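You operate a simulated robot arm through the tools that you are given. There is no shell and no other tool.

You run a simulated two-armed robot. Do the job below in one go: nothing can be reset, and whatever is moved stays where it is left.

TASK
Hold the red sieve on the shelf table steady with one hand and put the yellow roller in it with the other.
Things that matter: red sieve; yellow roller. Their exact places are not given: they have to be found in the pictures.

Only the result counts: the job must be done as asked and must still hold three seconds after the hand-in. Knocking over, shifting, dropping, spilling or breaking anything else fails it.

THE ROBOT
Two 6-joint arms with two-finger grippers on one trunk, on a base that moves. Base frame: it is fixed to the floor where the robot stands at the start and does not move with it; the origin is under the middle of the robot, x ahead of it, y to its left, z up. Lengths are in m, angles in rad, forces in N, time in s.
The left shoulder is at the start at [0.03, 0.178, 0.888], the right one opposite. With the tool pointing down near the work surface each hand reaches from about 0.1 to 0.84 m from the robot's upright axis, wherever it stands, measured 20 degrees to its own side. Places, roughly: red sieve [-2, 0.75, 0.75]; yellow roller [-2.25, 2, 0.75]. Payload 2.54 kg a hand.
The tool frame of a hand sits at the grasp point between the pads (the TCP): z along the fingers, y along the line on which they close. The tips reach 0.03 m beyond it. The gripper opens to 0.116 m; its body begins 0.095 m behind the TCP.
Orientation is that of the tool frame in the base frame, as a unit quaternion [w, x, y, z]. With the fingers straight down and closing along the base's y, the tool's x points along the base's -x, its y along +y and its z along -z.

THE INTERFACE
- The arms move only by the tool jog_arm. It takes "left_rows", "right_rows" or both (then of equal length, played together; a hand with none holds still); each is a list of rows, each an object of numbers (a shift or turn left out is 0, a gripper value left out holds the last): "x", "y", "z": the shift along the tool's x, y, z in units of 20 mm (1.0 is 20 mm); "wx", "wy", "wz": the turn, a rotation vector about the tool's x, y, z in units of 8 degrees (1.0 is 8 degrees); "hand": the closure in counts, from 0 (fully open) to 255 (shut). In form: [{"x": .., "y": .., "z": .., "wx": .., "wy": .., "wz": .., "hand": ..}, ...]. A call has 1 to 20 rows; each row shifts and turns the commanded pose from where the row before left it, along the tool's axes as they then stand. A call with a number of a shift or a turn outside -1 to 1 is refused whole. Rows are played at 5 a second. More than 0.05 m and 0.15 rad between two rows, or a gripper value outside its range, and nothing of the call is played. Where a pose cannot be reached the arm comes as near as it can. A force on the tool above 40 N (or 10 N above the force at the start of the call, whichever is more), or a blocked arm, ends the call early, and 0.2 s more pass. The fingers move at their own pace (about 0.153 m/s each) and stop on an object; they squeeze with about 26 N. The grip force told is the motor's: it shows also when the fingers shut on nothing. Time passes only in rows, and 0.2 s behind the last, so rows that do not move let the fingers close. It gives the time, the measured TCP pose, the force on the tool (base axes), the opening and the grip force at its end, in the units of the frame above (readings bear some noise), with the torque about the TCP (base axes, N m) and any sound that the robot's microphone picked up.
- Cameras (640 x 400 px; columns grow to the right, rows downward): "scene" is now at [0.041, 0.0203, 1.6331]; the picture's right is [0.19, -0.98, 0.00], its down [-0.61, -0.12, -0.78] and it looks along [0.77, 0.15, -0.62] (base axes); focal length 258 px, centre (320, 200). "left" rides on the left gripper at [0.069, 0.015, -0.122] in its tool frame; the picture's right is [-0.21, 0.98, 0.00], its down [-0.83, -0.18, -0.53] and it looks along [-0.52, -0.11, 0.85] (tool axes); focal length 251 px, centre (320, 200). "right" rides on the right gripper at [0.069, -0.015, -0.122] in its tool frame; the picture's right is [0.21, 0.98, 0.00], its down [-0.83, 0.18, -0.53] and it looks along [-0.52, 0.11, 0.85] (tool axes); focal length 251 px, centre (320, 200).
- snapshot(camera): a new picture of that camera. No time passes.
- move_column(by): moves the trunk up (or, below 0, down) by that many m; the arms and the scene camera ride with it, the base frame stays. It gives what a move gives, with no picture.
- roll_base(legs): drives the robot by 1 to 6 legs, each [ahead, left, turn to the left] in m, m and rad, along the robot's own axes; the way and the turn of a leg run together, so that a leg with both is an arc; at most 1.5 m and 3.142 rad a leg. The arms and the cameras ride along, it lands a little off, and it stops where it bumps. It gives what a move gives.
- head_to(pan, tilt): turns the head with the scene camera to pan (to the left, within 2.496 rad either way) and tilt (down, from -0.506 to 1.204), counted from straight ahead of the robot. It gives what a move gives.
- pixel_to_xyz(camera, pixels): for up to 12 pixels [column, row] of the newest picture of that camera ("zoom" is the newest enlarged one), the place [x, y, z] in the base frame of the surface seen there, good to about 0.002 m, but the place of the scene camera against the robot may be out by one fixed shift of up to 0.025 m in any direction. No time passes.
- close_up(camera, box): a new picture of the part [left, top, right, bottom] of that camera's present view, enlarged. No time passes.
- sign_off(): hands the job in; it is judged then, once.

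Leave the grippers open and the arms clear of the work at the hand-in unless told otherwise.

The tools are called after "Emit:" by a JSON object that holds its "name" and its "arguments". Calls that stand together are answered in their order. jog_arm: Moves the arms, as the interface text tells. Its arguments: {"type":"object","properties":{"left_rows":{"type":"array","items":{"type":"object","properties":{"x":{"type":"number"},"y":{"type":"number"},"z":{"type":"number"},"wx":{"type":"number"},"wy":{"type":"number"},"wz":{"type":"number"},"hand":{"type":"number"}}}},"right_rows":{"type":"array","items":{"type":"object","properties":{"x":{"type":"number"},"y":{"type":"number"},"z":{"type":"number"},"wx":{"type":"number"},"wy":{"type":"number"},"wz":{"type":"number"},"hand":{"type":"number"}}}}},"required":[]} The other tools are called the same way: move_column (by) moves the trunk up or down; roll_base (legs) drives the base; head_to (pan, tilt) turns the head that bears the scene camera; snapshot (camera) takes a picture; pixel_to_xyz (camera, pixels) gives the place of the surface under pixels of a picture; close_up (camera, box) takes an enlarged picture of a part of a camera's view; sign_off () hands the job in.

At the start:

```text
t: 0.0
left_eef_pos: [0.5138, 0.2239, 1.0996]
left_orientation: [0.0, 0.0, 1.0, 0.0]
left_contact_force: [-0.4, 0.1, 0.0]
left_moment: [-0.01, 0.0, 0.02]
left_width: 0.1157
left_gripper_force: 0.1
right_eef_pos: [0.4538, -0.1867, 1.0262]
right_orientation: [0.0, 0.0, 1.0, 0.0]
right_contact_force: [1.1, 0.3, -0.1]
right_moment: [0.02, -0.01, -0.02]
right_width: 0.1158
right_gripper_force: 0.1
trunk travel left (down, up): [-0.1, 0.44]
robot x, y, heading: [0.0002, -0.0003, 0.002]
head pan, tilt (commanded): [0.194, 0.675]
```

scene: 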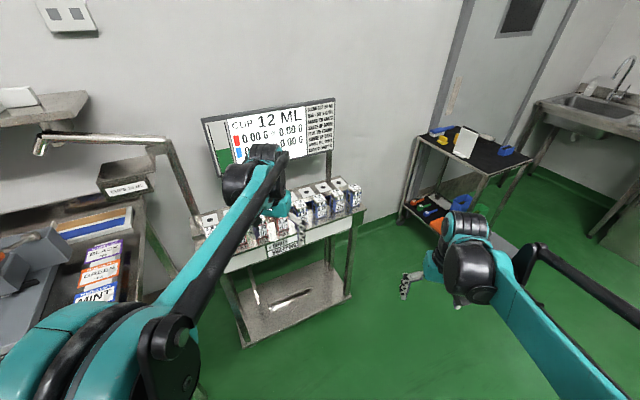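
right: 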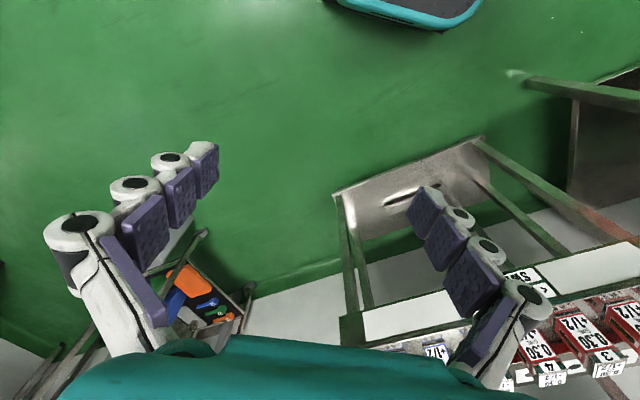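
left: 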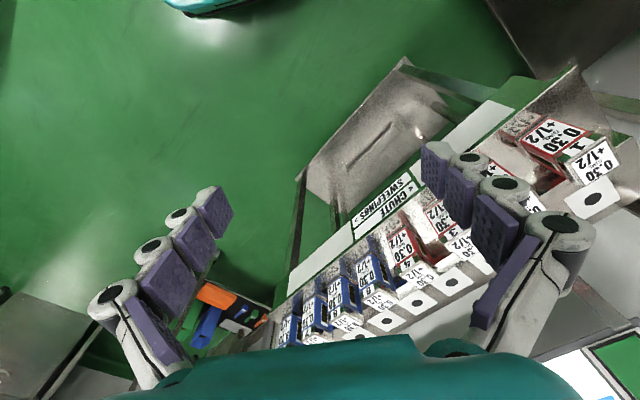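

The work is behind the robot, around (-2, 0.75) and (-2.25, 2). I'll turn the head to the left and rear to look for it.

Emit:
{"name": "head_to", "arguments": {"pan": 2.49, "tilt": 0.4}}

Emit:
{"name": "snapshot", "arguments": {"camera": "scene"}}

```text
t: 2.1
left_eef_pos: [0.5129, 0.224, 1.0992]
left_orientation: [0.0, -0.001, 1.0, 0.001]
left_contact_force: [0.2, 1.0, 0.4]
left_moment: [0.02, 0.0, -0.01]
left_width: 0.1157
left_gripper_force: 0.1
right_eef_pos: [0.4534, -0.1885, 1.0247]
right_orientation: [0.0, 0.001, 1.0, 0.0]
right_contact_force: [-0.3, -0.5, -0.2]
right_moment: [0.02, 0.01, 0.0]
right_width: 0.116
right_gripper_force: 0.1
trunk travel left (down, up): [-0.1, 0.44]
robot x, y, heading: [0.0016, 0.0027, 0.0]
head pan, tilt (commanded): [2.491, 0.4]
```

```text
taken
```

scene: 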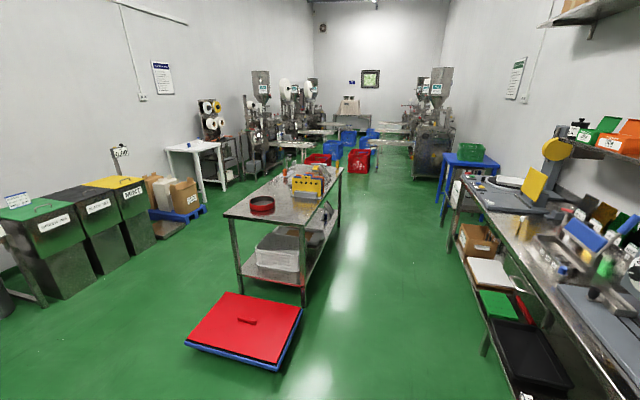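

I see the shelf table in the middle with a red round sieve at about (262,203), and a long bench on the right. Next I'll enlarge both areas.

Emit:
{"name": "close_up", "arguments": {"camera": "scene", "box": [210, 140, 370, 240]}}

Emit:
{"name": "pixel_to_xyz", "arguments": {"camera": "scene", "pixels": [[262, 203], [224, 214], [304, 227], [342, 168], [270, 165], [245, 330], [470, 200], [530, 260], [520, 230], [640, 280], [460, 180], [555, 150]]}}

Emit:
{"name": "close_up", "arguments": {"camera": "scene", "box": [440, 130, 640, 255]}}

```text
4.00 times, centred on (290, 190) of scene
```

zoom: 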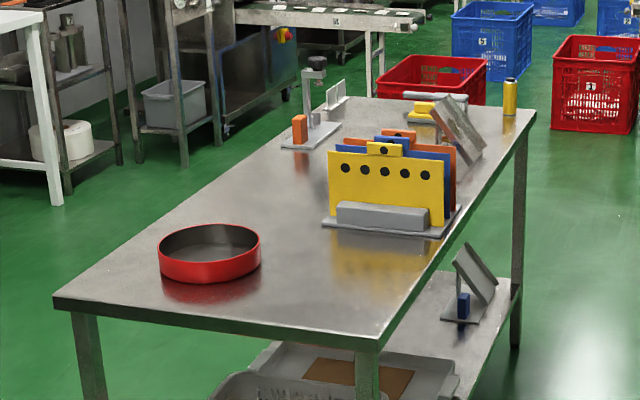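

```text
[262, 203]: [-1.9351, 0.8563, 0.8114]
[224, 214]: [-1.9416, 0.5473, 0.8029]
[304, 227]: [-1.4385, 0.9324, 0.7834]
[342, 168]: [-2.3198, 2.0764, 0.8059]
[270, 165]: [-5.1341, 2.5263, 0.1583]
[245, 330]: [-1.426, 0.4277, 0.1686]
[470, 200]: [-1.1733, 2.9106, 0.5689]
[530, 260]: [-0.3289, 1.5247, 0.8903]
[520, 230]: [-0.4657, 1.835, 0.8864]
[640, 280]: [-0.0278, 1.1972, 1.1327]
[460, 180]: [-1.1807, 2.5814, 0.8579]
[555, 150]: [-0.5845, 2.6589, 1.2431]
```

```text
3.20 times, centred on (540, 192) of scene
```

zoom: 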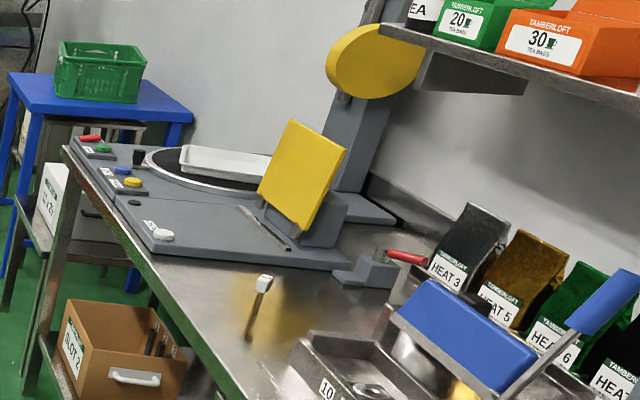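

The yellow cylinder standing at the far right corner of the shelf table, near scene (337,164), looks like the roller. I'll enlarge it and the sieve and read their places.

Emit:
{"name": "close_up", "arguments": {"camera": "scene", "box": [321, 154, 353, 174]}}

Emit:
{"name": "pixel_to_xyz", "arguments": {"camera": "zoom", "pixels": [[320, 200], [320, 120], [320, 280], [200, 300], [450, 300]]}}

Emit:
{"name": "close_up", "arguments": {"camera": "scene", "box": [238, 185, 286, 215]}}

Emit:
{"name": "pixel_to_xyz", "arguments": {"camera": "scene", "pixels": [[250, 201], [274, 202], [262, 197], [262, 210], [262, 203], [300, 205], [285, 220], [225, 216], [302, 229], [342, 170], [297, 165]]}}

```text
16.00 times, centred on (337, 164) of scene
```

zoom: 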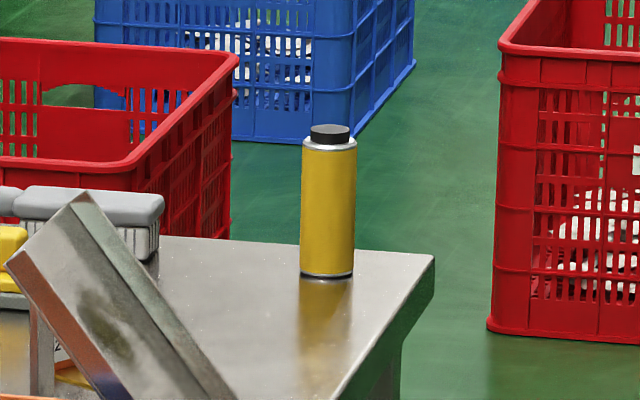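

```text
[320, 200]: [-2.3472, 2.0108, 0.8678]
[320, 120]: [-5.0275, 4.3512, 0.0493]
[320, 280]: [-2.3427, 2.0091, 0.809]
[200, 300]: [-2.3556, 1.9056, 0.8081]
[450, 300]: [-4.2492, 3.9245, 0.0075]
```

```text
13.33 times, centred on (262, 200) of scene
```

zoom: 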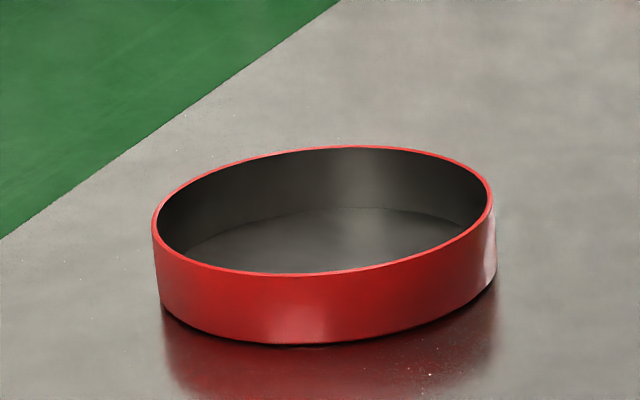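

```text
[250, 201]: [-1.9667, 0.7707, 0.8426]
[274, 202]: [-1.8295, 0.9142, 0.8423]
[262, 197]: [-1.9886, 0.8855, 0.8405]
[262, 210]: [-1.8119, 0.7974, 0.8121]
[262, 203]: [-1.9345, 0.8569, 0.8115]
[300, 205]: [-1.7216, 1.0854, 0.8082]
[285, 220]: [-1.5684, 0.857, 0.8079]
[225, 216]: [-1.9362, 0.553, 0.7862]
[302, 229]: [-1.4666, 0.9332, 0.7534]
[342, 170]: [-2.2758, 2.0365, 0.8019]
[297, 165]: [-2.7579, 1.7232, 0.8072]
```

The yellow cylinder with black cap, about 43 mm thick and 0.12 m tall, stands at about (-2.35, 2.01). The sieve is about 0.2 m wide at about (-1.9, 0.84). Next I'll measure the obstacles on the floor: the red-lidded crate, the bench edge and the red bins.

Emit:
{"name": "pixel_to_xyz", "arguments": {"camera": "scene", "pixels": [[228, 293], [300, 306], [275, 365], [187, 342], [240, 270], [305, 303], [468, 265], [485, 350], [436, 205], [345, 175], [368, 172], [400, 200]]}}

Emit:
{"name": "head_to", "arguments": {"pan": 2.0, "tilt": 0.6}}

Emit:
{"name": "snapshot", "arguments": {"camera": "scene"}}

```text
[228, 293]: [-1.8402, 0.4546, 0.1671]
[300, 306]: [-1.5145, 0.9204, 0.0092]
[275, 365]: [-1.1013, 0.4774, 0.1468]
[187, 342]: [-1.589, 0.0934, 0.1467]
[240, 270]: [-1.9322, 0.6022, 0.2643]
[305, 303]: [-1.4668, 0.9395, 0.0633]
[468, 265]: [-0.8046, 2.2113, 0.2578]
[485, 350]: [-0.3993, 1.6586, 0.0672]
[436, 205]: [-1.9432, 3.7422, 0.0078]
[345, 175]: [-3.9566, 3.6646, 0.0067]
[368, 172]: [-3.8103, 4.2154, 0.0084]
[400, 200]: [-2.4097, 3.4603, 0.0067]
```

```text
t: 3.1
left_eef_pos: [0.513, 0.2239, 1.0988]
left_orientation: [-0.001, 0.0, 1.0, 0.001]
left_contact_force: [-0.3, 0.6, 0.1]
left_moment: [0.02, -0.01, 0.02]
left_width: 0.1159
left_gripper_force: 0.0
right_eef_pos: [0.4535, -0.187, 1.0255]
right_orientation: [0.001, 0.0, 1.0, 0.0]
right_contact_force: [0.0, -0.2, -0.5]
right_moment: [0.03, 0.0, 0.02]
right_width: 0.1158
right_gripper_force: 0.1
trunk travel left (down, up): [-0.1, 0.44]
robot x, y, heading: [0.0031, -0.001, -0.0]
head pan, tilt (commanded): [2.0, 0.6]
```

```text
taken
```

scene: 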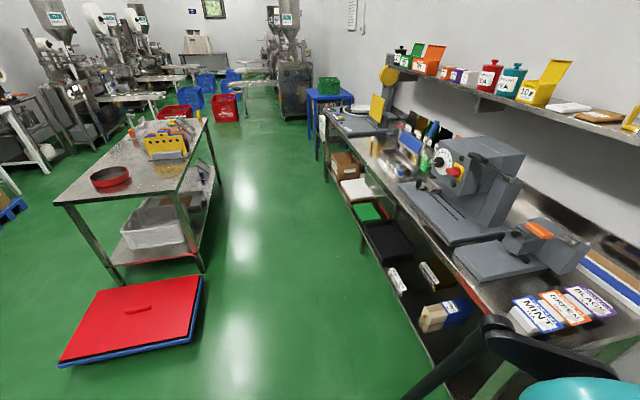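

The table and crate are mapped. The crate sits right at the table's near end, and there's an aisle about 1.2 m wide between the table and the bench. Next I'll look down to see how big my own base is, and check the table again from this picture.

Emit:
{"name": "pixel_to_xyz", "arguments": {"camera": "scene", "pixels": [[98, 291], [200, 278], [188, 340], [60, 362], [54, 202], [178, 190], [208, 118], [126, 116], [345, 190], [390, 260], [430, 360], [320, 115]]}}

Emit:
{"name": "head_to", "arguments": {"pan": 0.8, "tilt": 1.2}}

Emit:
{"name": "snapshot", "arguments": {"camera": "scene"}}

```text
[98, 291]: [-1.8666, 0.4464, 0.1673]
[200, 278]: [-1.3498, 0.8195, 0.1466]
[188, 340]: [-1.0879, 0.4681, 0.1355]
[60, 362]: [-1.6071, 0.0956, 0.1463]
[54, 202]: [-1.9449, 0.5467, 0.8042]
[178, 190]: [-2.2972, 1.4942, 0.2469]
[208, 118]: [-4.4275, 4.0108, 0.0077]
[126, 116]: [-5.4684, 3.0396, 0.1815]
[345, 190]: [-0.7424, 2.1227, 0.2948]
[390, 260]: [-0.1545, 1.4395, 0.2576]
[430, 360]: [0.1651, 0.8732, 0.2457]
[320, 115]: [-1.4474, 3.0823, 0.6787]
```

```text
t: 4.5
left_eef_pos: [0.5136, 0.2249, 1.0996]
left_orientation: [-0.001, 0.0, 1.0, 0.0]
left_contact_force: [0.2, -0.4, 0.4]
left_moment: [-0.03, 0.01, -0.02]
left_width: 0.1158
left_gripper_force: 0.0
right_eef_pos: [0.4528, -0.1872, 1.0256]
right_orientation: [0.0, 0.0, 1.0, 0.0]
right_contact_force: [-0.7, 0.2, 0.3]
right_moment: [-0.01, 0.0, -0.01]
right_width: 0.1161
right_gripper_force: 0.0
trunk travel left (down, up): [-0.1, 0.44]
robot x, y, heading: [0.0024, -0.0003, 0.002]
head pan, tilt (commanded): [0.799, 1.201]
```

```text
taken
```

scene: 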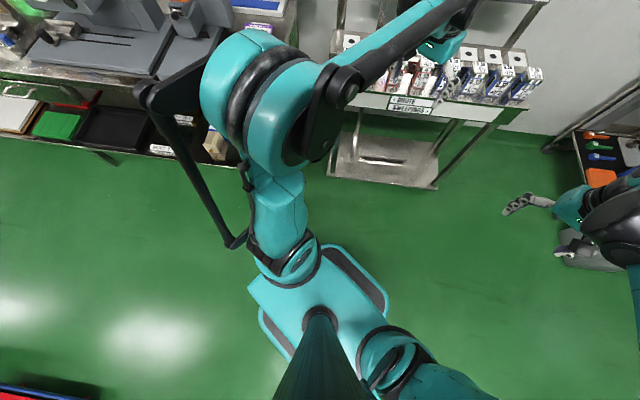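

I can see my base plate around the column, with the left arm's elbow sticking out to the left. I'll measure their extent.

Emit:
{"name": "pixel_to_xyz", "arguments": {"camera": "scene", "pixels": [[335, 243], [389, 310], [260, 312], [248, 288], [235, 245], [140, 95], [215, 80], [355, 85], [440, 185], [330, 175], [250, 170], [60, 140]]}}

Emit:
{"name": "head_to", "arguments": {"pan": -0.8, "tilt": 1.2}}

Emit:
{"name": "snapshot", "arguments": {"camera": "scene"}}

Emit:
{"name": "head_to", "arguments": {"pan": -2.2, "tilt": 0.7}}

Emit:
{"name": "snapshot", "arguments": {"camera": "scene"}}

```text
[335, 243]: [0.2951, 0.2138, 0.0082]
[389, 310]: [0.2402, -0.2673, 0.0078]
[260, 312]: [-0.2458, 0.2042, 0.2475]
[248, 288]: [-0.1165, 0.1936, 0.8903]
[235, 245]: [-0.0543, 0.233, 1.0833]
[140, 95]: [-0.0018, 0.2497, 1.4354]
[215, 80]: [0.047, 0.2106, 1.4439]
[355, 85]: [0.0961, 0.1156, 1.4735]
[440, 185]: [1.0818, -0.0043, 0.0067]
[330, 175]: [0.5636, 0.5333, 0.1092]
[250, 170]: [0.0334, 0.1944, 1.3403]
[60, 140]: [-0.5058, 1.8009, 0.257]
```

```text
t: 6.1
left_eef_pos: [0.5129, 0.2243, 1.0991]
left_orientation: [0.0, 0.0, 1.0, 0.0]
left_contact_force: [0.6, 0.2, 0.0]
left_moment: [0.0, 0.0, -0.01]
left_width: 0.116
left_gripper_force: 0.0
right_eef_pos: [0.4526, -0.1878, 1.0255]
right_orientation: [-0.001, 0.0, 1.0, 0.0]
right_contact_force: [0.9, 0.0, -0.3]
right_moment: [0.04, -0.01, 0.02]
right_width: 0.1158
right_gripper_force: 0.0
trunk travel left (down, up): [-0.1, 0.44]
robot x, y, heading: [0.0018, -0.0037, -0.002]
head pan, tilt (commanded): [-0.799, 1.201]
```

```text
taken
```

scene: 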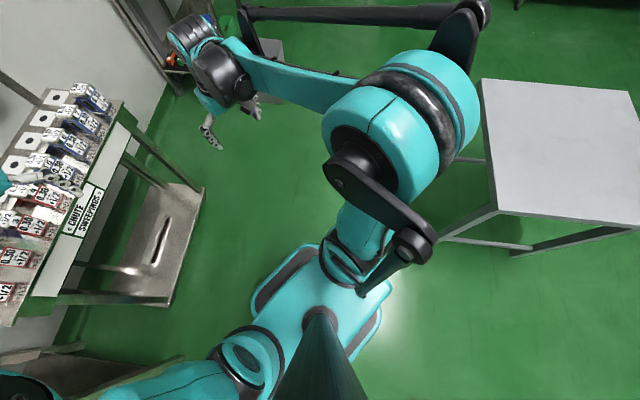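

```text
t: 7.7
left_eef_pos: [0.5141, 0.2228, 1.1001]
left_orientation: [0.0, 0.0, 1.0, -0.001]
left_contact_force: [0.0, -0.1, 0.8]
left_moment: [0.01, 0.01, -0.03]
left_width: 0.1161
left_gripper_force: 0.1
right_eef_pos: [0.4539, -0.1871, 1.026]
right_orientation: [-0.001, 0.0, 1.0, 0.0]
right_contact_force: [-0.3, -1.2, -0.1]
right_moment: [0.02, 0.01, 0.02]
right_width: 0.1163
right_gripper_force: 0.1
trunk travel left (down, up): [-0.1, 0.44]
robot x, y, heading: [-0.0004, 0.0024, 0.0]
head pan, tilt (commanded): [-2.201, 0.7]
```

```text
taken
```

scene: 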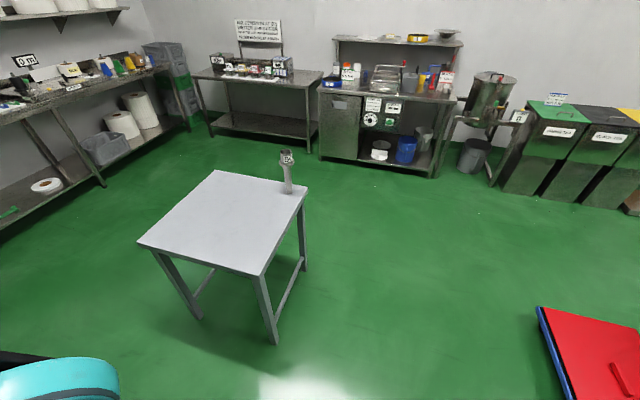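

A white table with a scoop stands on the right side, behind the robot. I'll measure it so the turn stays clear of it.

Emit:
{"name": "pixel_to_xyz", "arguments": {"camera": "scene", "pixels": [[216, 172], [304, 192], [262, 275], [140, 242], [287, 155], [275, 342], [195, 316], [545, 310], [570, 390]]}}

```text
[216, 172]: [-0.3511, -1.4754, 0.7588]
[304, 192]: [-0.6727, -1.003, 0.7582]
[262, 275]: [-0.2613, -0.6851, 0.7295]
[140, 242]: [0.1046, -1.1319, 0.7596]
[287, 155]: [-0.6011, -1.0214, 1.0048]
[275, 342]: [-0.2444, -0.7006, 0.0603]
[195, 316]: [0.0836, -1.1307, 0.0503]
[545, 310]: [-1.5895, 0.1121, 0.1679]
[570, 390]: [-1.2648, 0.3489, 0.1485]
```

The crate, table and bench are aligned with each other, and the aisle is free. I'll back off diagonally into the aisle, clear of the bench and the white table. Then I'll turn right about 143° to face the table's long side.

Emit:
{"name": "roll_base", "arguments": {"legs": [[-0.26, 0.18, 0], [0, 0, -2.4925]]}}

Emit:
{"name": "head_to", "arguments": {"pan": -0.5, "tilt": 0.5}}

Emit:
{"name": "snapshot", "arguments": {"camera": "scene"}}

```text
t: 15.7
left_eef_pos: [-0.5309, -0.3139, 1.0991]
left_orientation: [0.0, 0.947, 0.322, 0.0]
left_contact_force: [-0.8, 0.4, -0.7]
left_moment: [-0.02, -0.04, 0.01]
left_width: 0.116
left_gripper_force: 0.1
right_eef_pos: [-0.7337, 0.0477, 1.0255]
right_orientation: [0.001, 0.947, 0.322, 0.0]
right_contact_force: [-0.3, 0.1, 0.4]
right_moment: [-0.01, 0.0, 0.0]
right_width: 0.1162
right_gripper_force: 0.0
trunk travel left (down, up): [-0.1, 0.44]
robot x, y, heading: [-0.2584, 0.1774, -2.486]
head pan, tilt (commanded): [-2.201, 0.7]
```

```text
t: 17.4
left_eef_pos: [-0.5305, -0.3145, 1.1006]
left_orientation: [0.0, 0.947, 0.322, 0.0]
left_contact_force: [0.3, -0.1, 0.5]
left_moment: [0.03, -0.02, 0.02]
left_width: 0.1158
left_gripper_force: 0.0
right_eef_pos: [-0.7333, 0.0486, 1.0251]
right_orientation: [0.0, 0.947, 0.323, 0.0]
right_contact_force: [-0.2, -0.5, 0.1]
right_moment: [-0.03, -0.01, 0.01]
right_width: 0.1161
right_gripper_force: 0.0
trunk travel left (down, up): [-0.1, 0.44]
robot x, y, heading: [-0.2577, 0.1798, -2.484]
head pan, tilt (commanded): [-0.499, 0.499]
```

```text
taken
```

scene: 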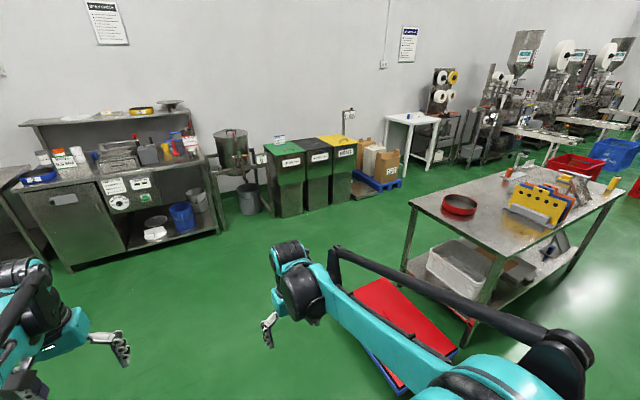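

The turn is done. The sieve is at (459,204) and the roller at (612,184). I'll slide to the right along the aisle in the gap between table and bench, toward the roller.

Emit:
{"name": "roll_base", "arguments": {"legs": [[-0.14, 0, -0.0085], [0, -1.25, 0]]}}

Emit:
{"name": "head_to", "arguments": {"pan": -0.6, "tilt": 0.6}}

Emit:
{"name": "snapshot", "arguments": {"camera": "scene"}}

```text
t: 24.7
left_eef_pos: [-1.1901, 0.7692, 1.0986]
left_orientation: [0.0, 0.945, 0.328, 0.0]
left_contact_force: [0.3, 0.1, 0.5]
left_moment: [-0.03, 0.0, 0.02]
left_width: 0.1162
left_gripper_force: 0.0
right_eef_pos: [-1.399, 1.1303, 1.026]
right_orientation: [0.001, 0.944, 0.329, 0.0]
right_contact_force: [0.5, -0.2, 0.0]
right_moment: [0.0, 0.01, 0.01]
right_width: 0.1163
right_gripper_force: 0.1
trunk travel left (down, up): [-0.1, 0.44]
robot x, y, heading: [-0.9263, 1.2682, -2.477]
head pan, tilt (commanded): [-0.499, 0.499]
```

```text
t: 25.4
left_eef_pos: [-1.1908, 0.7693, 1.1001]
left_orientation: [0.001, 0.945, 0.328, 0.0]
left_contact_force: [0.4, 0.9, -0.4]
left_moment: [0.01, -0.01, -0.01]
left_width: 0.1162
left_gripper_force: 0.0
right_eef_pos: [-1.3994, 1.1303, 1.0257]
right_orientation: [0.001, 0.945, 0.328, 0.0]
right_contact_force: [0.1, 0.7, -0.1]
right_moment: [0.0, 0.0, -0.02]
right_width: 0.116
right_gripper_force: 0.1
trunk travel left (down, up): [-0.1, 0.44]
robot x, y, heading: [-0.9251, 1.2638, -2.474]
head pan, tilt (commanded): [-0.6, 0.6]
```

```text
taken
```

scene: 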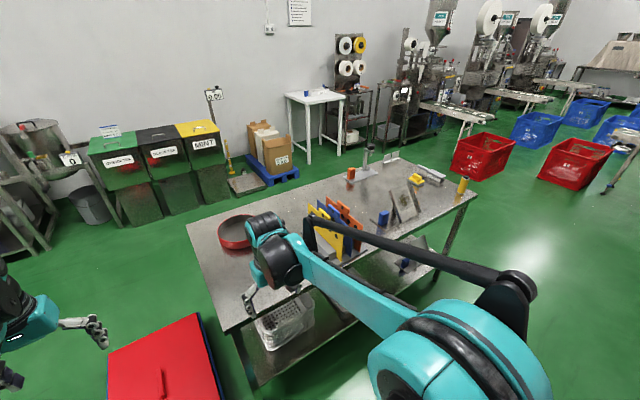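

I'm halfway along, and the roller shows at (462,186). The aisle ahead is clear, so I'll continue right and correct the heading a little.

Emit:
{"name": "roll_base", "arguments": {"legs": [[0, -1.22, -0.018]]}}

Emit:
{"name": "head_to", "arguments": {"pan": -0.4, "tilt": 0.75}}

Emit:
{"name": "snapshot", "arguments": {"camera": "scene"}}

Emit:
{"name": "snapshot", "arguments": {"camera": "right"}}

```text
t: 31.6
left_eef_pos: [-1.9534, 1.7388, 1.0994]
left_orientation: [0.0, 0.946, 0.325, 0.0]
left_contact_force: [0.9, 0.3, -1.1]
left_moment: [-0.03, -0.02, 0.01]
left_width: 0.116
left_gripper_force: 0.1
right_eef_pos: [-2.1594, 2.1002, 1.0257]
right_orientation: [0.001, 0.946, 0.325, 0.0]
right_contact_force: [-0.6, 0.5, 0.0]
right_moment: [-0.04, 0.0, -0.01]
right_width: 0.1161
right_gripper_force: 0.0
trunk travel left (down, up): [-0.1, 0.44]
robot x, y, heading: [-1.6892, 2.2313, -2.48]
head pan, tilt (commanded): [-0.6, 0.6]
```

```text
t: 32.3
left_eef_pos: [-1.952, 1.739, 1.1002]
left_orientation: [0.0, 0.946, 0.325, 0.0]
left_contact_force: [0.2, 0.1, -0.4]
left_moment: [0.0, -0.01, -0.01]
left_width: 0.116
left_gripper_force: 0.0
right_eef_pos: [-2.1589, 2.0989, 1.0258]
right_orientation: [0.001, 0.945, 0.326, 0.0]
right_contact_force: [-0.6, -0.1, 0.4]
right_moment: [0.01, 0.02, -0.01]
right_width: 0.1158
right_gripper_force: 0.1
trunk travel left (down, up): [-0.1, 0.44]
robot x, y, heading: [-1.6855, 2.2329, -2.478]
head pan, tilt (commanded): [-0.4, 0.75]
```

```text
taken
```

scene: 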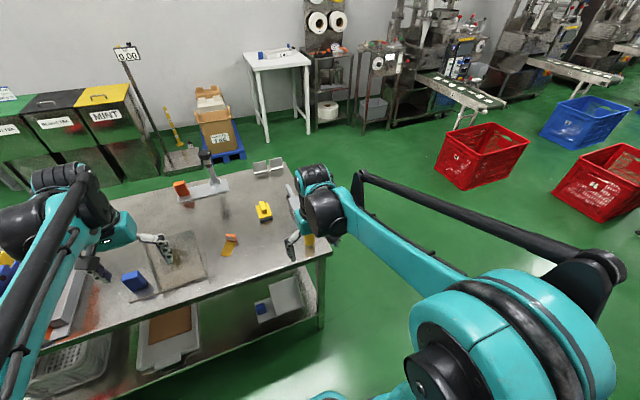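

```text
taken
```

right: 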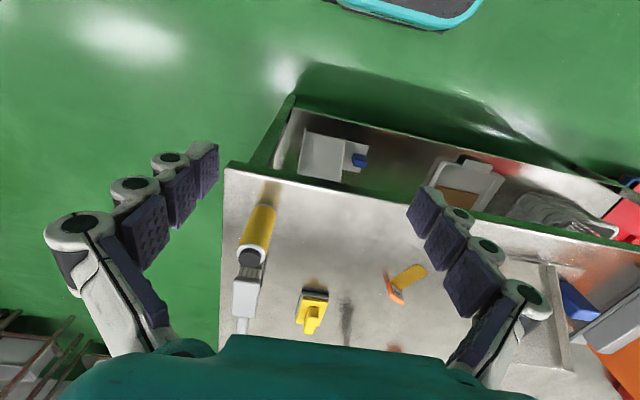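

The right wrist camera now sees the roller standing at (258,230) near the table corner, with a grey item behind it near (247,290). I'll enlarge and measure.

Emit:
{"name": "close_up", "arguments": {"camera": "right", "box": [200, 140, 360, 340]}}

Emit:
{"name": "pixel_to_xyz", "arguments": {"camera": "right", "pixels": [[250, 257], [256, 232], [262, 208], [228, 163], [224, 260], [245, 290], [240, 325], [310, 310], [330, 185], [405, 280], [290, 230], [243, 278]]}}

```text
2.00 times, centred on (280, 240) of right
```

zoom: 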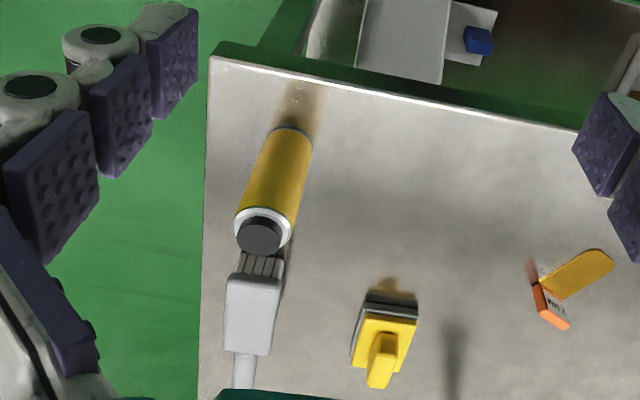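

```text
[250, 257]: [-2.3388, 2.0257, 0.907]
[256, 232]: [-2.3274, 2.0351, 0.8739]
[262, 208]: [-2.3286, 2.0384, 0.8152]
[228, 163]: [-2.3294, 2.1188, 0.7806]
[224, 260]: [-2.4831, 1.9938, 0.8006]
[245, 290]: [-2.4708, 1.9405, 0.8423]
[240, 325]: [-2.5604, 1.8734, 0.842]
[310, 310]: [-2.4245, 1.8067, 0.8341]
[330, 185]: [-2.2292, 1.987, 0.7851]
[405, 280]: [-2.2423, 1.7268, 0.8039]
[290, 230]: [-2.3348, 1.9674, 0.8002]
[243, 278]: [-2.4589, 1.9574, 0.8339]
```

The table top is at z≈0.800. The roller's axis is at about (-2.346, 2.026), its cap top is at 0.907, and it's about 41 mm thick. I'll grip it from the side with the right hand so I can lay it down later. First I'll pitch the right tool up in place, high above the table, shifting about 57 mm to the right.

Emit:
{"name": "jog_arm", "arguments": {"right_rows": [{"y": -0.95, "wy": -1}, {"y": -0.95, "wy": -1}, {"y": -0.95, "wy": -1}, {"wy": -1}, {"wy": -1}, {"wy": -1}, {}]}}

Emit:
{"name": "snapshot", "arguments": {"camera": "right"}}

Emit:
{"name": "snapshot", "arguments": {"camera": "scene"}}

```text
t: 33.9
left_eef_pos: [-1.9522, 1.7391, 1.1002]
left_orientation: [0.0, 0.946, 0.325, -0.001]
left_contact_force: [-0.5, -0.2, 0.3]
left_moment: [0.01, -0.02, -0.02]
left_width: 0.1161
left_gripper_force: 0.0
right_eef_pos: [-2.1944, 2.1452, 1.0249]
right_orientation: [0.133, 0.863, 0.297, -0.386]
right_contact_force: [0.5, 0.7, -0.3]
right_moment: [0.01, 0.04, 0.02]
right_width: 0.1156
right_gripper_force: 0.2
trunk travel left (down, up): [-0.1, 0.44]
robot x, y, heading: [-1.6871, 2.2307, -2.484]
head pan, tilt (commanded): [-0.4, 0.75]
```

```text
taken
```

right: 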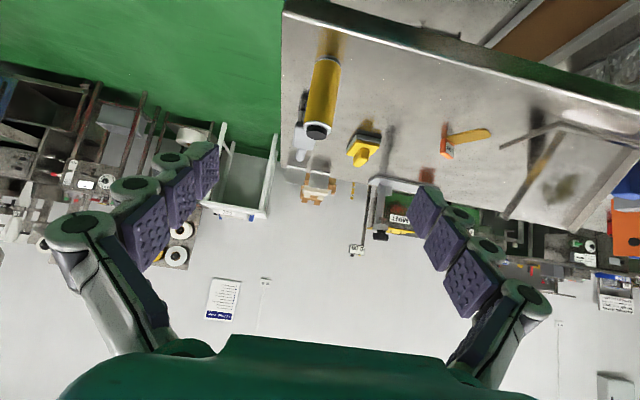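

```text
taken
```

scene: 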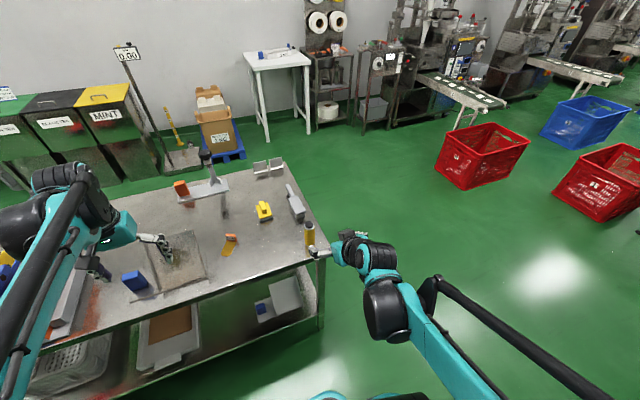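

The tool is at 48° pitch with the roller at (323,98) in the wrist view. I'll keep pitching to horizontal (90°) in place, still high above the table.

Emit:
{"name": "jog_arm", "arguments": {"right_rows": [{"wy": -1}, {"wy": -1}, {"wy": -1}, {"wy": -1}, {"wy": -1}, {"wy": -0.25}, {}]}}

Emit:
{"name": "snapshot", "arguments": {"camera": "right"}}

Emit:
{"name": "snapshot", "arguments": {"camera": "scene"}}

```text
t: 35.5
left_eef_pos: [-1.9523, 1.7388, 1.0999]
left_orientation: [0.001, 0.945, 0.326, 0.0]
left_contact_force: [-0.2, 0.7, 0.1]
left_moment: [0.0, -0.04, -0.01]
left_width: 0.1158
left_gripper_force: 0.0
right_eef_pos: [-2.1999, 2.1435, 1.0874]
right_orientation: [0.23, 0.669, 0.231, -0.668]
right_contact_force: [-0.1, -0.1, -0.1]
right_moment: [0.04, -0.01, -0.04]
right_width: 0.1161
right_gripper_force: 0.1
right hand out of reach, approached as far as the arm can: row 4, 5, 6
trunk travel left (down, up): [-0.1, 0.44]
robot x, y, heading: [-1.6848, 2.2327, -2.475]
head pan, tilt (commanded): [-0.4, 0.75]
```

```text
taken
```

right: 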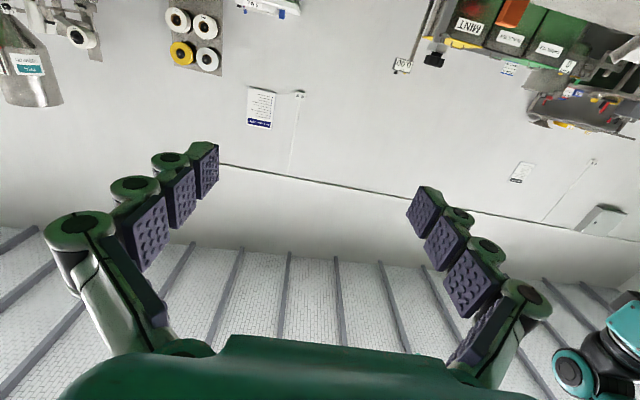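

```text
taken
```

scene: 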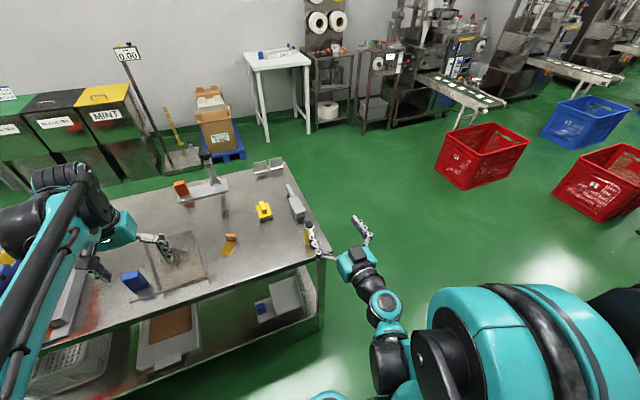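

The arm couldn't quite hold z=1.025 with the tool horizontal this close in: it shows z=1.087. Reaching further forward should free it, so I'll move 80 mm ahead along the tool, still well above the roller.

Emit:
{"name": "jog_arm", "arguments": {"right_rows": [{"z": 1}, {"z": 1}, {"z": 1}, {"z": 1}, {}]}}

```text
t: 36.7
left_eef_pos: [-1.9539, 1.7379, 1.0991]
left_orientation: [-0.001, 0.946, 0.325, 0.001]
left_contact_force: [0.4, 0.4, 0.1]
left_moment: [0.0, 0.05, -0.03]
left_width: 0.116
left_gripper_force: 0.0
right_eef_pos: [-2.2597, 2.0937, 1.0865]
right_orientation: [0.231, 0.669, 0.23, -0.668]
right_contact_force: [-0.1, -0.3, 0.0]
right_moment: [0.03, 0.0, -0.02]
right_width: 0.1161
right_gripper_force: 0.1
trunk travel left (down, up): [-0.1, 0.44]
robot x, y, heading: [-1.6865, 2.2302, -2.481]
head pan, tilt (commanded): [-0.4, 0.75]
```

Clean now: the tool is horizontal and in line with the roller (lateral offset about 0), 110 mm short of its axis. The tips are still just outside the table edge, so I'll go straight down (tool +x), checking partway.

Emit:
{"name": "jog_arm", "arguments": {"right_rows": [{"x": 1}, {"x": 1}, {"x": 1}, {"x": 1}, {"x": 1}, {"x": 1}, {"x": 1}, {}]}}

Emit:
{"name": "snapshot", "arguments": {"camera": "right"}}

Emit:
{"name": "snapshot", "arguments": {"camera": "scene"}}

```text
t: 38.5
left_eef_pos: [-1.9517, 1.7385, 1.1006]
left_orientation: [0.0, 0.945, 0.326, 0.001]
left_contact_force: [-0.2, 0.8, -0.7]
left_moment: [0.0, 0.01, 0.02]
left_width: 0.116
left_gripper_force: 0.0
right_eef_pos: [-2.2944, 2.0778, 1.0628]
right_orientation: [0.23, 0.669, 0.23, -0.668]
right_contact_force: [-0.8, 0.3, 0.0]
right_moment: [0.01, -0.02, 0.03]
right_width: 0.1159
right_gripper_force: 0.1
right hand out of reach, approached as far as the arm can: row 1, 2, 3, 4, 5, 6, 7
trunk travel left (down, up): [-0.1, 0.44]
robot x, y, heading: [-1.6885, 2.2326, -2.473]
head pan, tilt (commanded): [-0.4, 0.75]
```

```text
taken
```

right: 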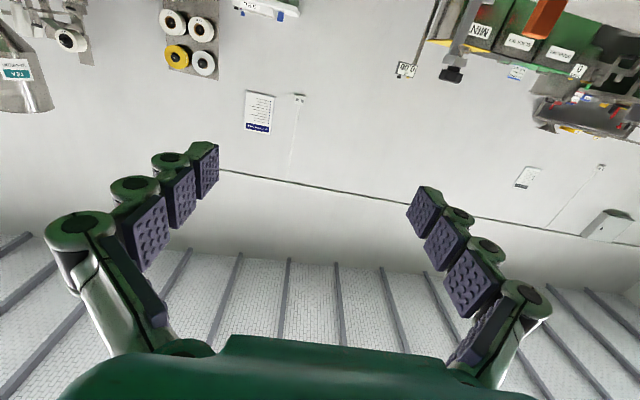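

```text
taken
```

scene: 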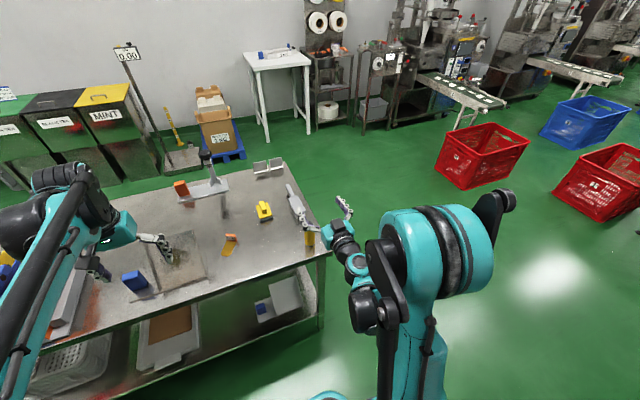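

The arm can't get down to the roller with a horizontal tool from this close: it's stuck at z=1.063. From farther away the forearm lies flatter, so I'll back the base off 0.16 m. The bench is still about 0.2 m or more behind. I'll also lower the trunk.

Emit:
{"name": "roll_base", "arguments": {"legs": [[-0.16, 0, -0.015]]}}

Emit:
{"name": "move_column", "arguments": {"by": -0.09}}

Emit:
{"name": "snapshot", "arguments": {"camera": "scene"}}

```text
t: 39.9
left_eef_pos: [-1.8302, 1.8405, 1.1]
left_orientation: [0.0, 0.947, 0.321, 0.0]
left_contact_force: [0.4, -0.5, 0.5]
left_moment: [-0.04, 0.05, -0.01]
left_width: 0.116
left_gripper_force: 0.1
right_eef_pos: [-2.1698, 2.1828, 1.0621]
right_orientation: [-0.227, -0.669, -0.227, 0.67]
right_contact_force: [-0.6, 0.2, 0.6]
right_moment: [0.02, -0.03, -0.02]
right_width: 0.1161
right_gripper_force: 0.0
trunk travel left (down, up): [-0.1, 0.44]
robot x, y, heading: [-1.5583, 2.3312, -2.486]
head pan, tilt (commanded): [-0.4, 0.75]
```

```text
t: 41.2
left_eef_pos: [-1.8316, 1.8396, 1.0091]
left_orientation: [0.001, 0.947, 0.32, 0.0]
left_contact_force: [-0.2, -0.1, 0.3]
left_moment: [0.01, -0.02, 0.0]
left_width: 0.116
left_gripper_force: 0.0
right_eef_pos: [-2.1693, 2.1836, 0.9706]
right_orientation: [0.227, 0.67, 0.228, -0.669]
right_contact_force: [0.1, 0.5, -0.1]
right_moment: [-0.05, -0.01, -0.02]
right_width: 0.116
right_gripper_force: 0.2
trunk travel left (down, up): [-0.01, 0.53]
robot x, y, heading: [-1.5595, 2.3298, -2.485]
head pan, tilt (commanded): [-0.4, 0.75]
```

```text
taken
```

scene: 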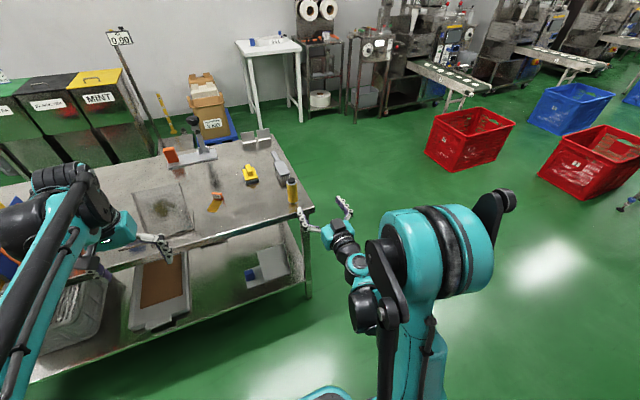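

Now the roller is 0.81 m ahead and the tool is at z≈0.971. I'll move forward 120 mm and 17 mm left to line up, then try going down in small steps.

Emit:
{"name": "jog_arm", "arguments": {"right_rows": [{"z": 1, "y": 0.14}, {"z": 1, "y": 0.14}, {"z": 1, "y": 0.14}, {"z": 1, "y": 0.14}, {"z": 1, "y": 0.14}, {"z": 1, "y": 0.15}, {}]}}

Emit:
{"name": "jog_arm", "arguments": {"right_rows": [{"x": 1}, {"x": 1}, {"x": 1}, {}]}}

```text
t: 42.8
left_eef_pos: [-1.8321, 1.8396, 1.0107]
left_orientation: [-0.001, 0.947, 0.322, 0.001]
left_contact_force: [0.4, 0.0, 0.2]
left_moment: [0.01, -0.01, 0.0]
left_width: 0.116
left_gripper_force: 0.0
right_eef_pos: [-2.2537, 2.0958, 0.972]
right_orientation: [-0.227, -0.669, -0.227, 0.67]
right_contact_force: [0.4, 0.5, -0.2]
right_moment: [-0.03, -0.07, -0.02]
right_width: 0.1159
right_gripper_force: 0.0
trunk travel left (down, up): [-0.01, 0.53]
robot x, y, heading: [-1.5619, 2.3316, -2.488]
head pan, tilt (commanded): [-0.4, 0.75]
```

```text
t: 43.8
left_eef_pos: [-1.8315, 1.8397, 1.011]
left_orientation: [0.0, 0.947, 0.32, 0.0]
left_contact_force: [-1.5, 0.2, -0.4]
left_moment: [0.02, 0.0, 0.0]
left_width: 0.1159
left_gripper_force: 0.0
right_eef_pos: [-2.2541, 2.0972, 0.9119]
right_orientation: [0.227, 0.67, 0.227, -0.669]
right_contact_force: [0.6, -0.5, -0.4]
right_moment: [0.0, 0.01, 0.0]
right_width: 0.116
right_gripper_force: 0.1
trunk travel left (down, up): [-0.01, 0.53]
robot x, y, heading: [-1.5607, 2.3287, -2.491]
head pan, tilt (commanded): [-0.4, 0.75]
```

It went down to z=0.912 with no reach problem. I'll check the alignment with the wrist camera before going further.

Emit:
{"name": "snapshot", "arguments": {"camera": "right"}}

Emit:
{"name": "close_up", "arguments": {"camera": "scene", "box": [240, 150, 400, 250]}}

```text
taken
```

right: 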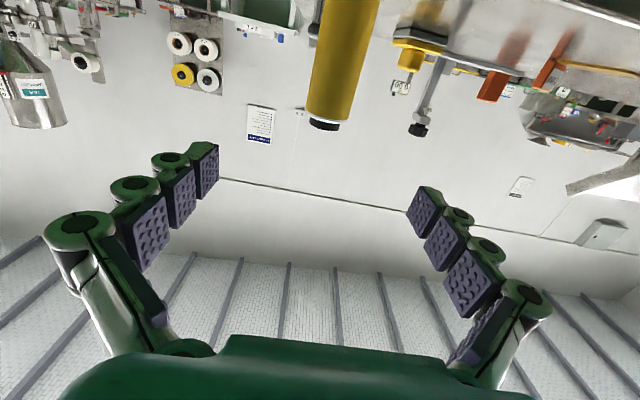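

```text
4.00 times, centred on (320, 200) of scene
```

zoom: 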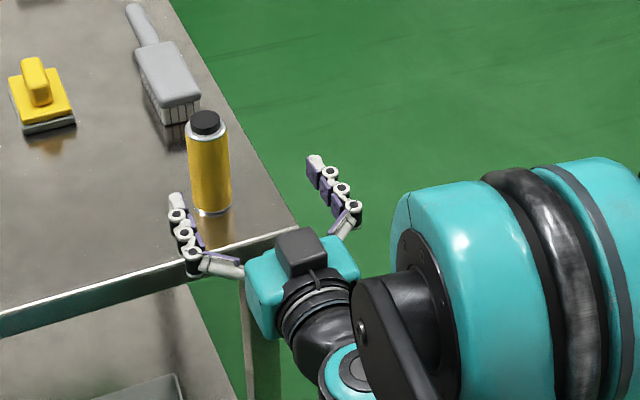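

The roller appears at about column 335, nearly centred between the fingers. I'll read its surface from here to refine the final alignment.

Emit:
{"name": "pixel_to_xyz", "arguments": {"camera": "right", "pixels": [[345, 20], [338, 60], [331, 100], [311, 60], [366, 60], [306, 100], [355, 100], [325, 124]]}}

```text
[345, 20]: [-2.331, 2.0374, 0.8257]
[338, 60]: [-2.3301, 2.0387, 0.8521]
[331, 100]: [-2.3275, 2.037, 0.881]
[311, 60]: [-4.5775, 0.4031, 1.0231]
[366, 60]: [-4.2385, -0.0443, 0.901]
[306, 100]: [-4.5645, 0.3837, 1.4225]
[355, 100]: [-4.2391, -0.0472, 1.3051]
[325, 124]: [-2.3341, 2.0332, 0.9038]
```

Axis confirmed at (-2.3455, 2.025), lateral error 1.5 mm, 116 mm ahead of the TCP. I'll lower to z≈0.852, then advance 104 mm so the roller's axis sits about 12 mm beyond the TCP.

Emit:
{"name": "jog_arm", "arguments": {"right_rows": [{"x": 1, "y": 0.07}, {"x": 1}, {"x": 1}, {}]}}

Emit:
{"name": "jog_arm", "arguments": {"right_rows": [{"z": 1}, {"z": 1}, {"z": 1}, {"z": 1}, {"z": 1}, {"z": 0.2}, {}]}}

Emit:
{"name": "snapshot", "arguments": {"camera": "right"}}

Emit:
{"name": "close_up", "arguments": {"camera": "scene", "box": [240, 150, 400, 250]}}

```text
t: 44.8
left_eef_pos: [-1.8319, 1.8384, 1.0102]
left_orientation: [0.0, 0.947, 0.321, 0.0]
left_contact_force: [-0.2, -0.4, -0.5]
left_moment: [0.03, 0.03, 0.01]
left_width: 0.116
left_gripper_force: 0.0
right_eef_pos: [-2.2742, 2.0841, 0.8717]
right_orientation: [0.227, 0.67, 0.228, -0.669]
right_contact_force: [0.5, 0.0, -0.3]
right_moment: [-0.01, -0.01, -0.02]
right_width: 0.116
right_gripper_force: 0.1
right hand out of reach, approached as far as the arm can: row 1, 2, 3
trunk travel left (down, up): [-0.01, 0.53]
robot x, y, heading: [-1.5646, 2.3276, -2.49]
head pan, tilt (commanded): [-0.4, 0.75]
```

```text
t: 46.4
left_eef_pos: [-1.8326, 1.8399, 1.0099]
left_orientation: [0.0, 0.947, 0.321, 0.0]
left_contact_force: [0.3, 0.1, 0.0]
left_moment: [-0.01, 0.01, -0.04]
left_width: 0.1161
left_gripper_force: 0.1
right_eef_pos: [-2.3554, 2.0229, 0.8715]
right_orientation: [0.227, 0.67, 0.227, -0.669]
right_contact_force: [-0.1, -0.1, -0.1]
right_moment: [0.06, -0.03, -0.01]
right_width: 0.116
right_gripper_force: 0.1
trunk travel left (down, up): [-0.01, 0.53]
robot x, y, heading: [-1.5573, 2.329, -2.486]
head pan, tilt (commanded): [-0.4, 0.75]
```

```text
taken
```

right: 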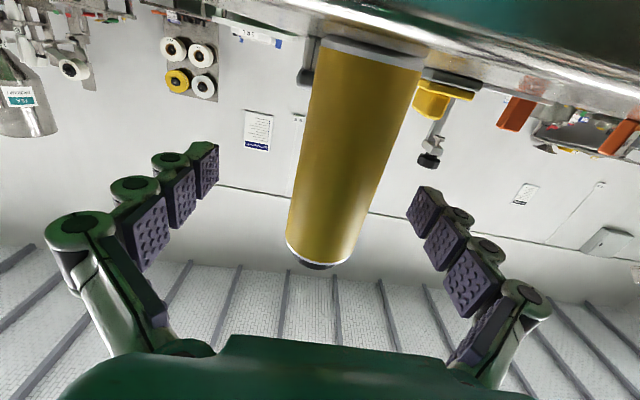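

```text
4.00 times, centred on (320, 200) of scene
```

zoom: 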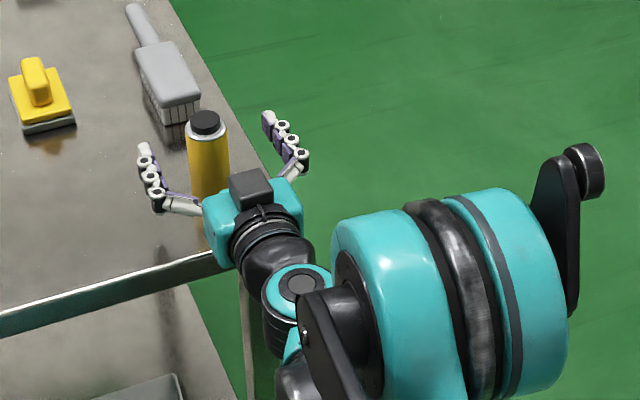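

The reach limit pushed the hand forward while lowering, so the TCP is now at z=0.8715, about 9 mm past the roller's axis, touching nothing. I'll back off 21 mm along the tool, then drop the trunk its last centimetre to grip nearer mid-height.

Emit:
{"name": "jog_arm", "arguments": {"right_rows": [{"z": -0.55}, {"z": -0.5}, {}]}}

Emit:
{"name": "move_column", "arguments": {"by": -0.01}}

Emit:
{"name": "snapshot", "arguments": {"camera": "right"}}

```text
t: 47.2
left_eef_pos: [-1.8324, 1.8387, 1.0111]
left_orientation: [0.001, 0.947, 0.32, 0.0]
left_contact_force: [0.6, -1.2, 1.3]
left_moment: [0.02, -0.02, 0.01]
left_width: 0.116
left_gripper_force: 0.0
right_eef_pos: [-2.3389, 2.033, 0.8717]
right_orientation: [0.226, 0.67, 0.227, -0.669]
right_contact_force: [0.1, 1.0, 0.0]
right_moment: [0.01, 0.0, 0.0]
right_width: 0.1159
right_gripper_force: 0.1
trunk travel left (down, up): [-0.01, 0.53]
robot x, y, heading: [-1.5596, 2.3287, -2.489]
head pan, tilt (commanded): [-0.4, 0.75]
```

```text
t: 47.8
left_eef_pos: [-1.8321, 1.8399, 1.0006]
left_orientation: [0.001, 0.947, 0.321, 0.0]
left_contact_force: [-0.2, 1.1, 1.3]
left_moment: [0.02, 0.0, -0.01]
left_width: 0.1159
left_gripper_force: 0.0
right_eef_pos: [-2.3387, 2.0341, 0.8617]
right_orientation: [0.227, 0.67, 0.228, -0.669]
right_contact_force: [-0.3, 0.6, 0.9]
right_moment: [0.03, 0.0, -0.01]
right_width: 0.1158
right_gripper_force: 0.1
trunk travel left (down, up): [0.0, 0.54]
robot x, y, heading: [-1.5656, 2.3304, -2.491]
head pan, tilt (commanded): [-0.4, 0.75]
```

```text
taken
```

right: 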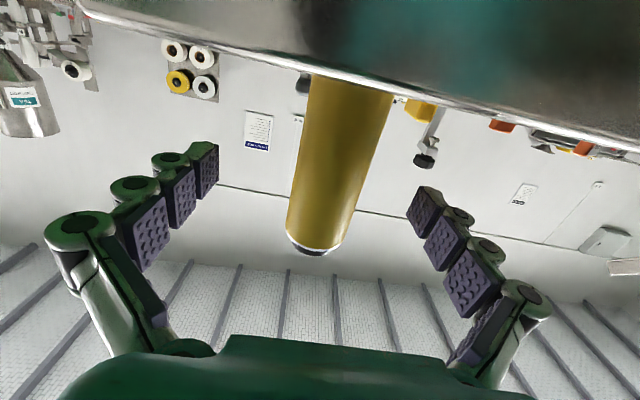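

The roller now sits centred at about column 321 at the TCP's row (192) and is about 10 mm beyond the TCP. I'll close the right gripper on it.

Emit:
{"name": "jog_arm", "arguments": {"right_rows": [{"hand": 120}, {"hand": 255}, {}, {}, {}, {}]}}

Emit:
{"name": "snapshot", "arguments": {"camera": "right"}}

Emit:
{"name": "close_up", "arguments": {"camera": "scene", "box": [240, 150, 400, 250]}}

```text
t: 49.2
left_eef_pos: [-1.8313, 1.8393, 0.9997]
left_orientation: [0.0, 0.947, 0.32, 0.0]
left_contact_force: [0.0, -0.2, 0.3]
left_moment: [0.04, 0.0, -0.01]
left_width: 0.116
left_gripper_force: 0.0
right_eef_pos: [-2.3382, 2.0345, 0.8601]
right_orientation: [0.227, 0.67, 0.228, -0.669]
right_contact_force: [-0.7, -0.1, 2.1]
right_moment: [0.03, -0.03, -0.04]
right_width: 0.0375
right_gripper_force: 25.7
trunk travel left (down, up): [0.0, 0.54]
robot x, y, heading: [-1.5622, 2.3301, -2.488]
head pan, tilt (commanded): [-0.4, 0.75]
```

```text
taken
```

right: 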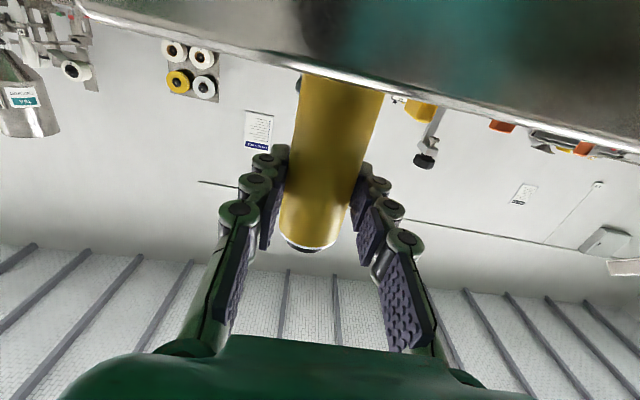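

```text
4.00 times, centred on (320, 200) of scene
```

zoom: 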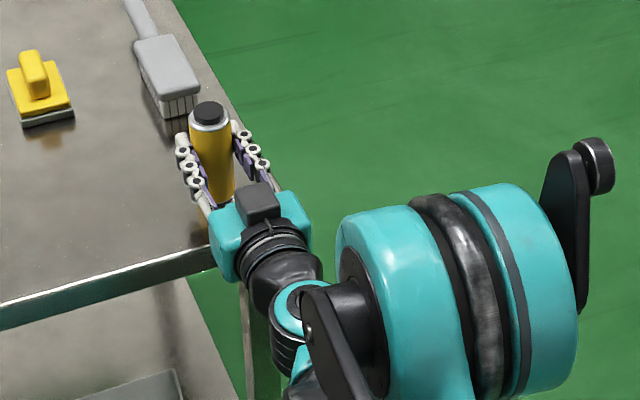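

The grip is firm: 25.7 N at 37.5 mm width. I'll lift straight up with the trunk.

Emit:
{"name": "move_column", "arguments": {"by": 0.15}}

Emit:
{"name": "snapshot", "arguments": {"camera": "right"}}

Emit:
{"name": "snapshot", "arguments": {"camera": "scene"}}

```text
t: 50.9
left_eef_pos: [-1.8329, 1.8386, 1.1499]
left_orientation: [-0.001, 0.947, 0.321, 0.001]
left_contact_force: [-0.8, 0.6, -0.2]
left_moment: [0.01, 0.0, -0.04]
left_width: 0.116
left_gripper_force: 0.0
right_eef_pos: [-2.3395, 2.0335, 1.0115]
right_orientation: [0.226, 0.671, 0.226, -0.669]
right_contact_force: [-1.2, 0.4, -2.5]
right_moment: [-0.02, -0.02, -0.03]
right_width: 0.0375
right_gripper_force: 25.9
trunk travel left (down, up): [-0.15, 0.39]
robot x, y, heading: [-1.559, 2.3311, -2.489]
head pan, tilt (commanded): [-0.4, 0.75]
```

```text
taken
```

right: 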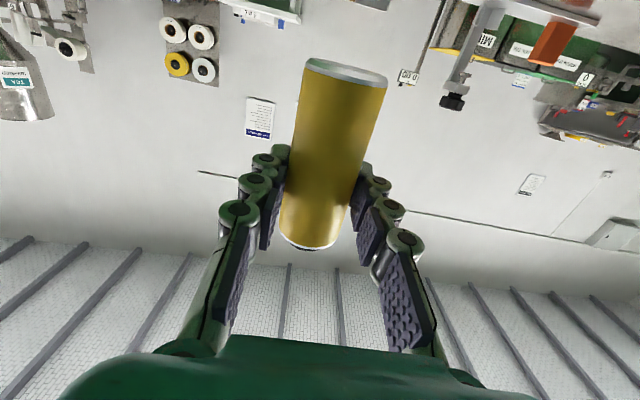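

```text
taken
```

scene: 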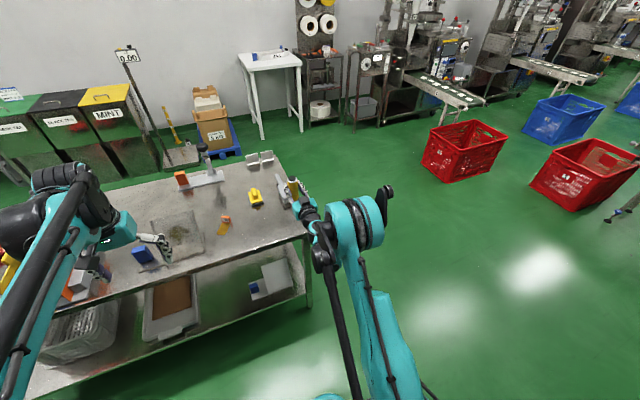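

The roller is lifted, weighing about 0.3 kg. I'll pull back 100 mm along the tool, then pitch the tool down so the roller lies level under the hand.

Emit:
{"name": "jog_arm", "arguments": {"right_rows": [{"z": -1}, {"z": -1}, {"z": -1}, {"z": -1}, {"z": -1}, {"wy": 0.8}, {"wy": 0.8}, {"wy": 0.8}, {"wy": 0.8}, {"wy": 0.8}, {"wy": 0.8}, {"wy": 0.8}, {}]}}

Emit:
{"name": "snapshot", "arguments": {"camera": "right"}}

```text
t: 53.7
left_eef_pos: [-1.8326, 1.8389, 1.1505]
left_orientation: [0.0, 0.947, 0.321, 0.001]
left_contact_force: [0.2, 0.2, -1.2]
left_moment: [0.01, 0.0, 0.01]
left_width: 0.1158
left_gripper_force: 0.0
right_eef_pos: [-2.2674, 2.0899, 1.0218]
right_orientation: [0.123, 0.875, 0.296, -0.363]
right_contact_force: [-0.1, 0.7, -2.5]
right_moment: [-0.04, 0.06, 0.0]
right_width: 0.0376
right_gripper_force: 26.2
right hand out of reach, approached as far as the arm can: row 5
trunk travel left (down, up): [-0.15, 0.39]
robot x, y, heading: [-1.5626, 2.3298, -2.49]
head pan, tilt (commanded): [-0.4, 0.75]
```

```text
taken
```

right: 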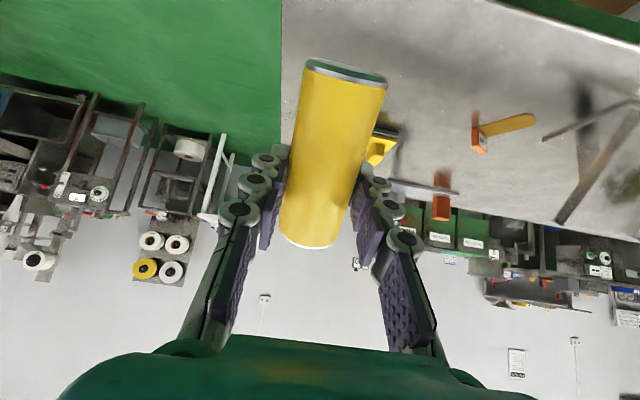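

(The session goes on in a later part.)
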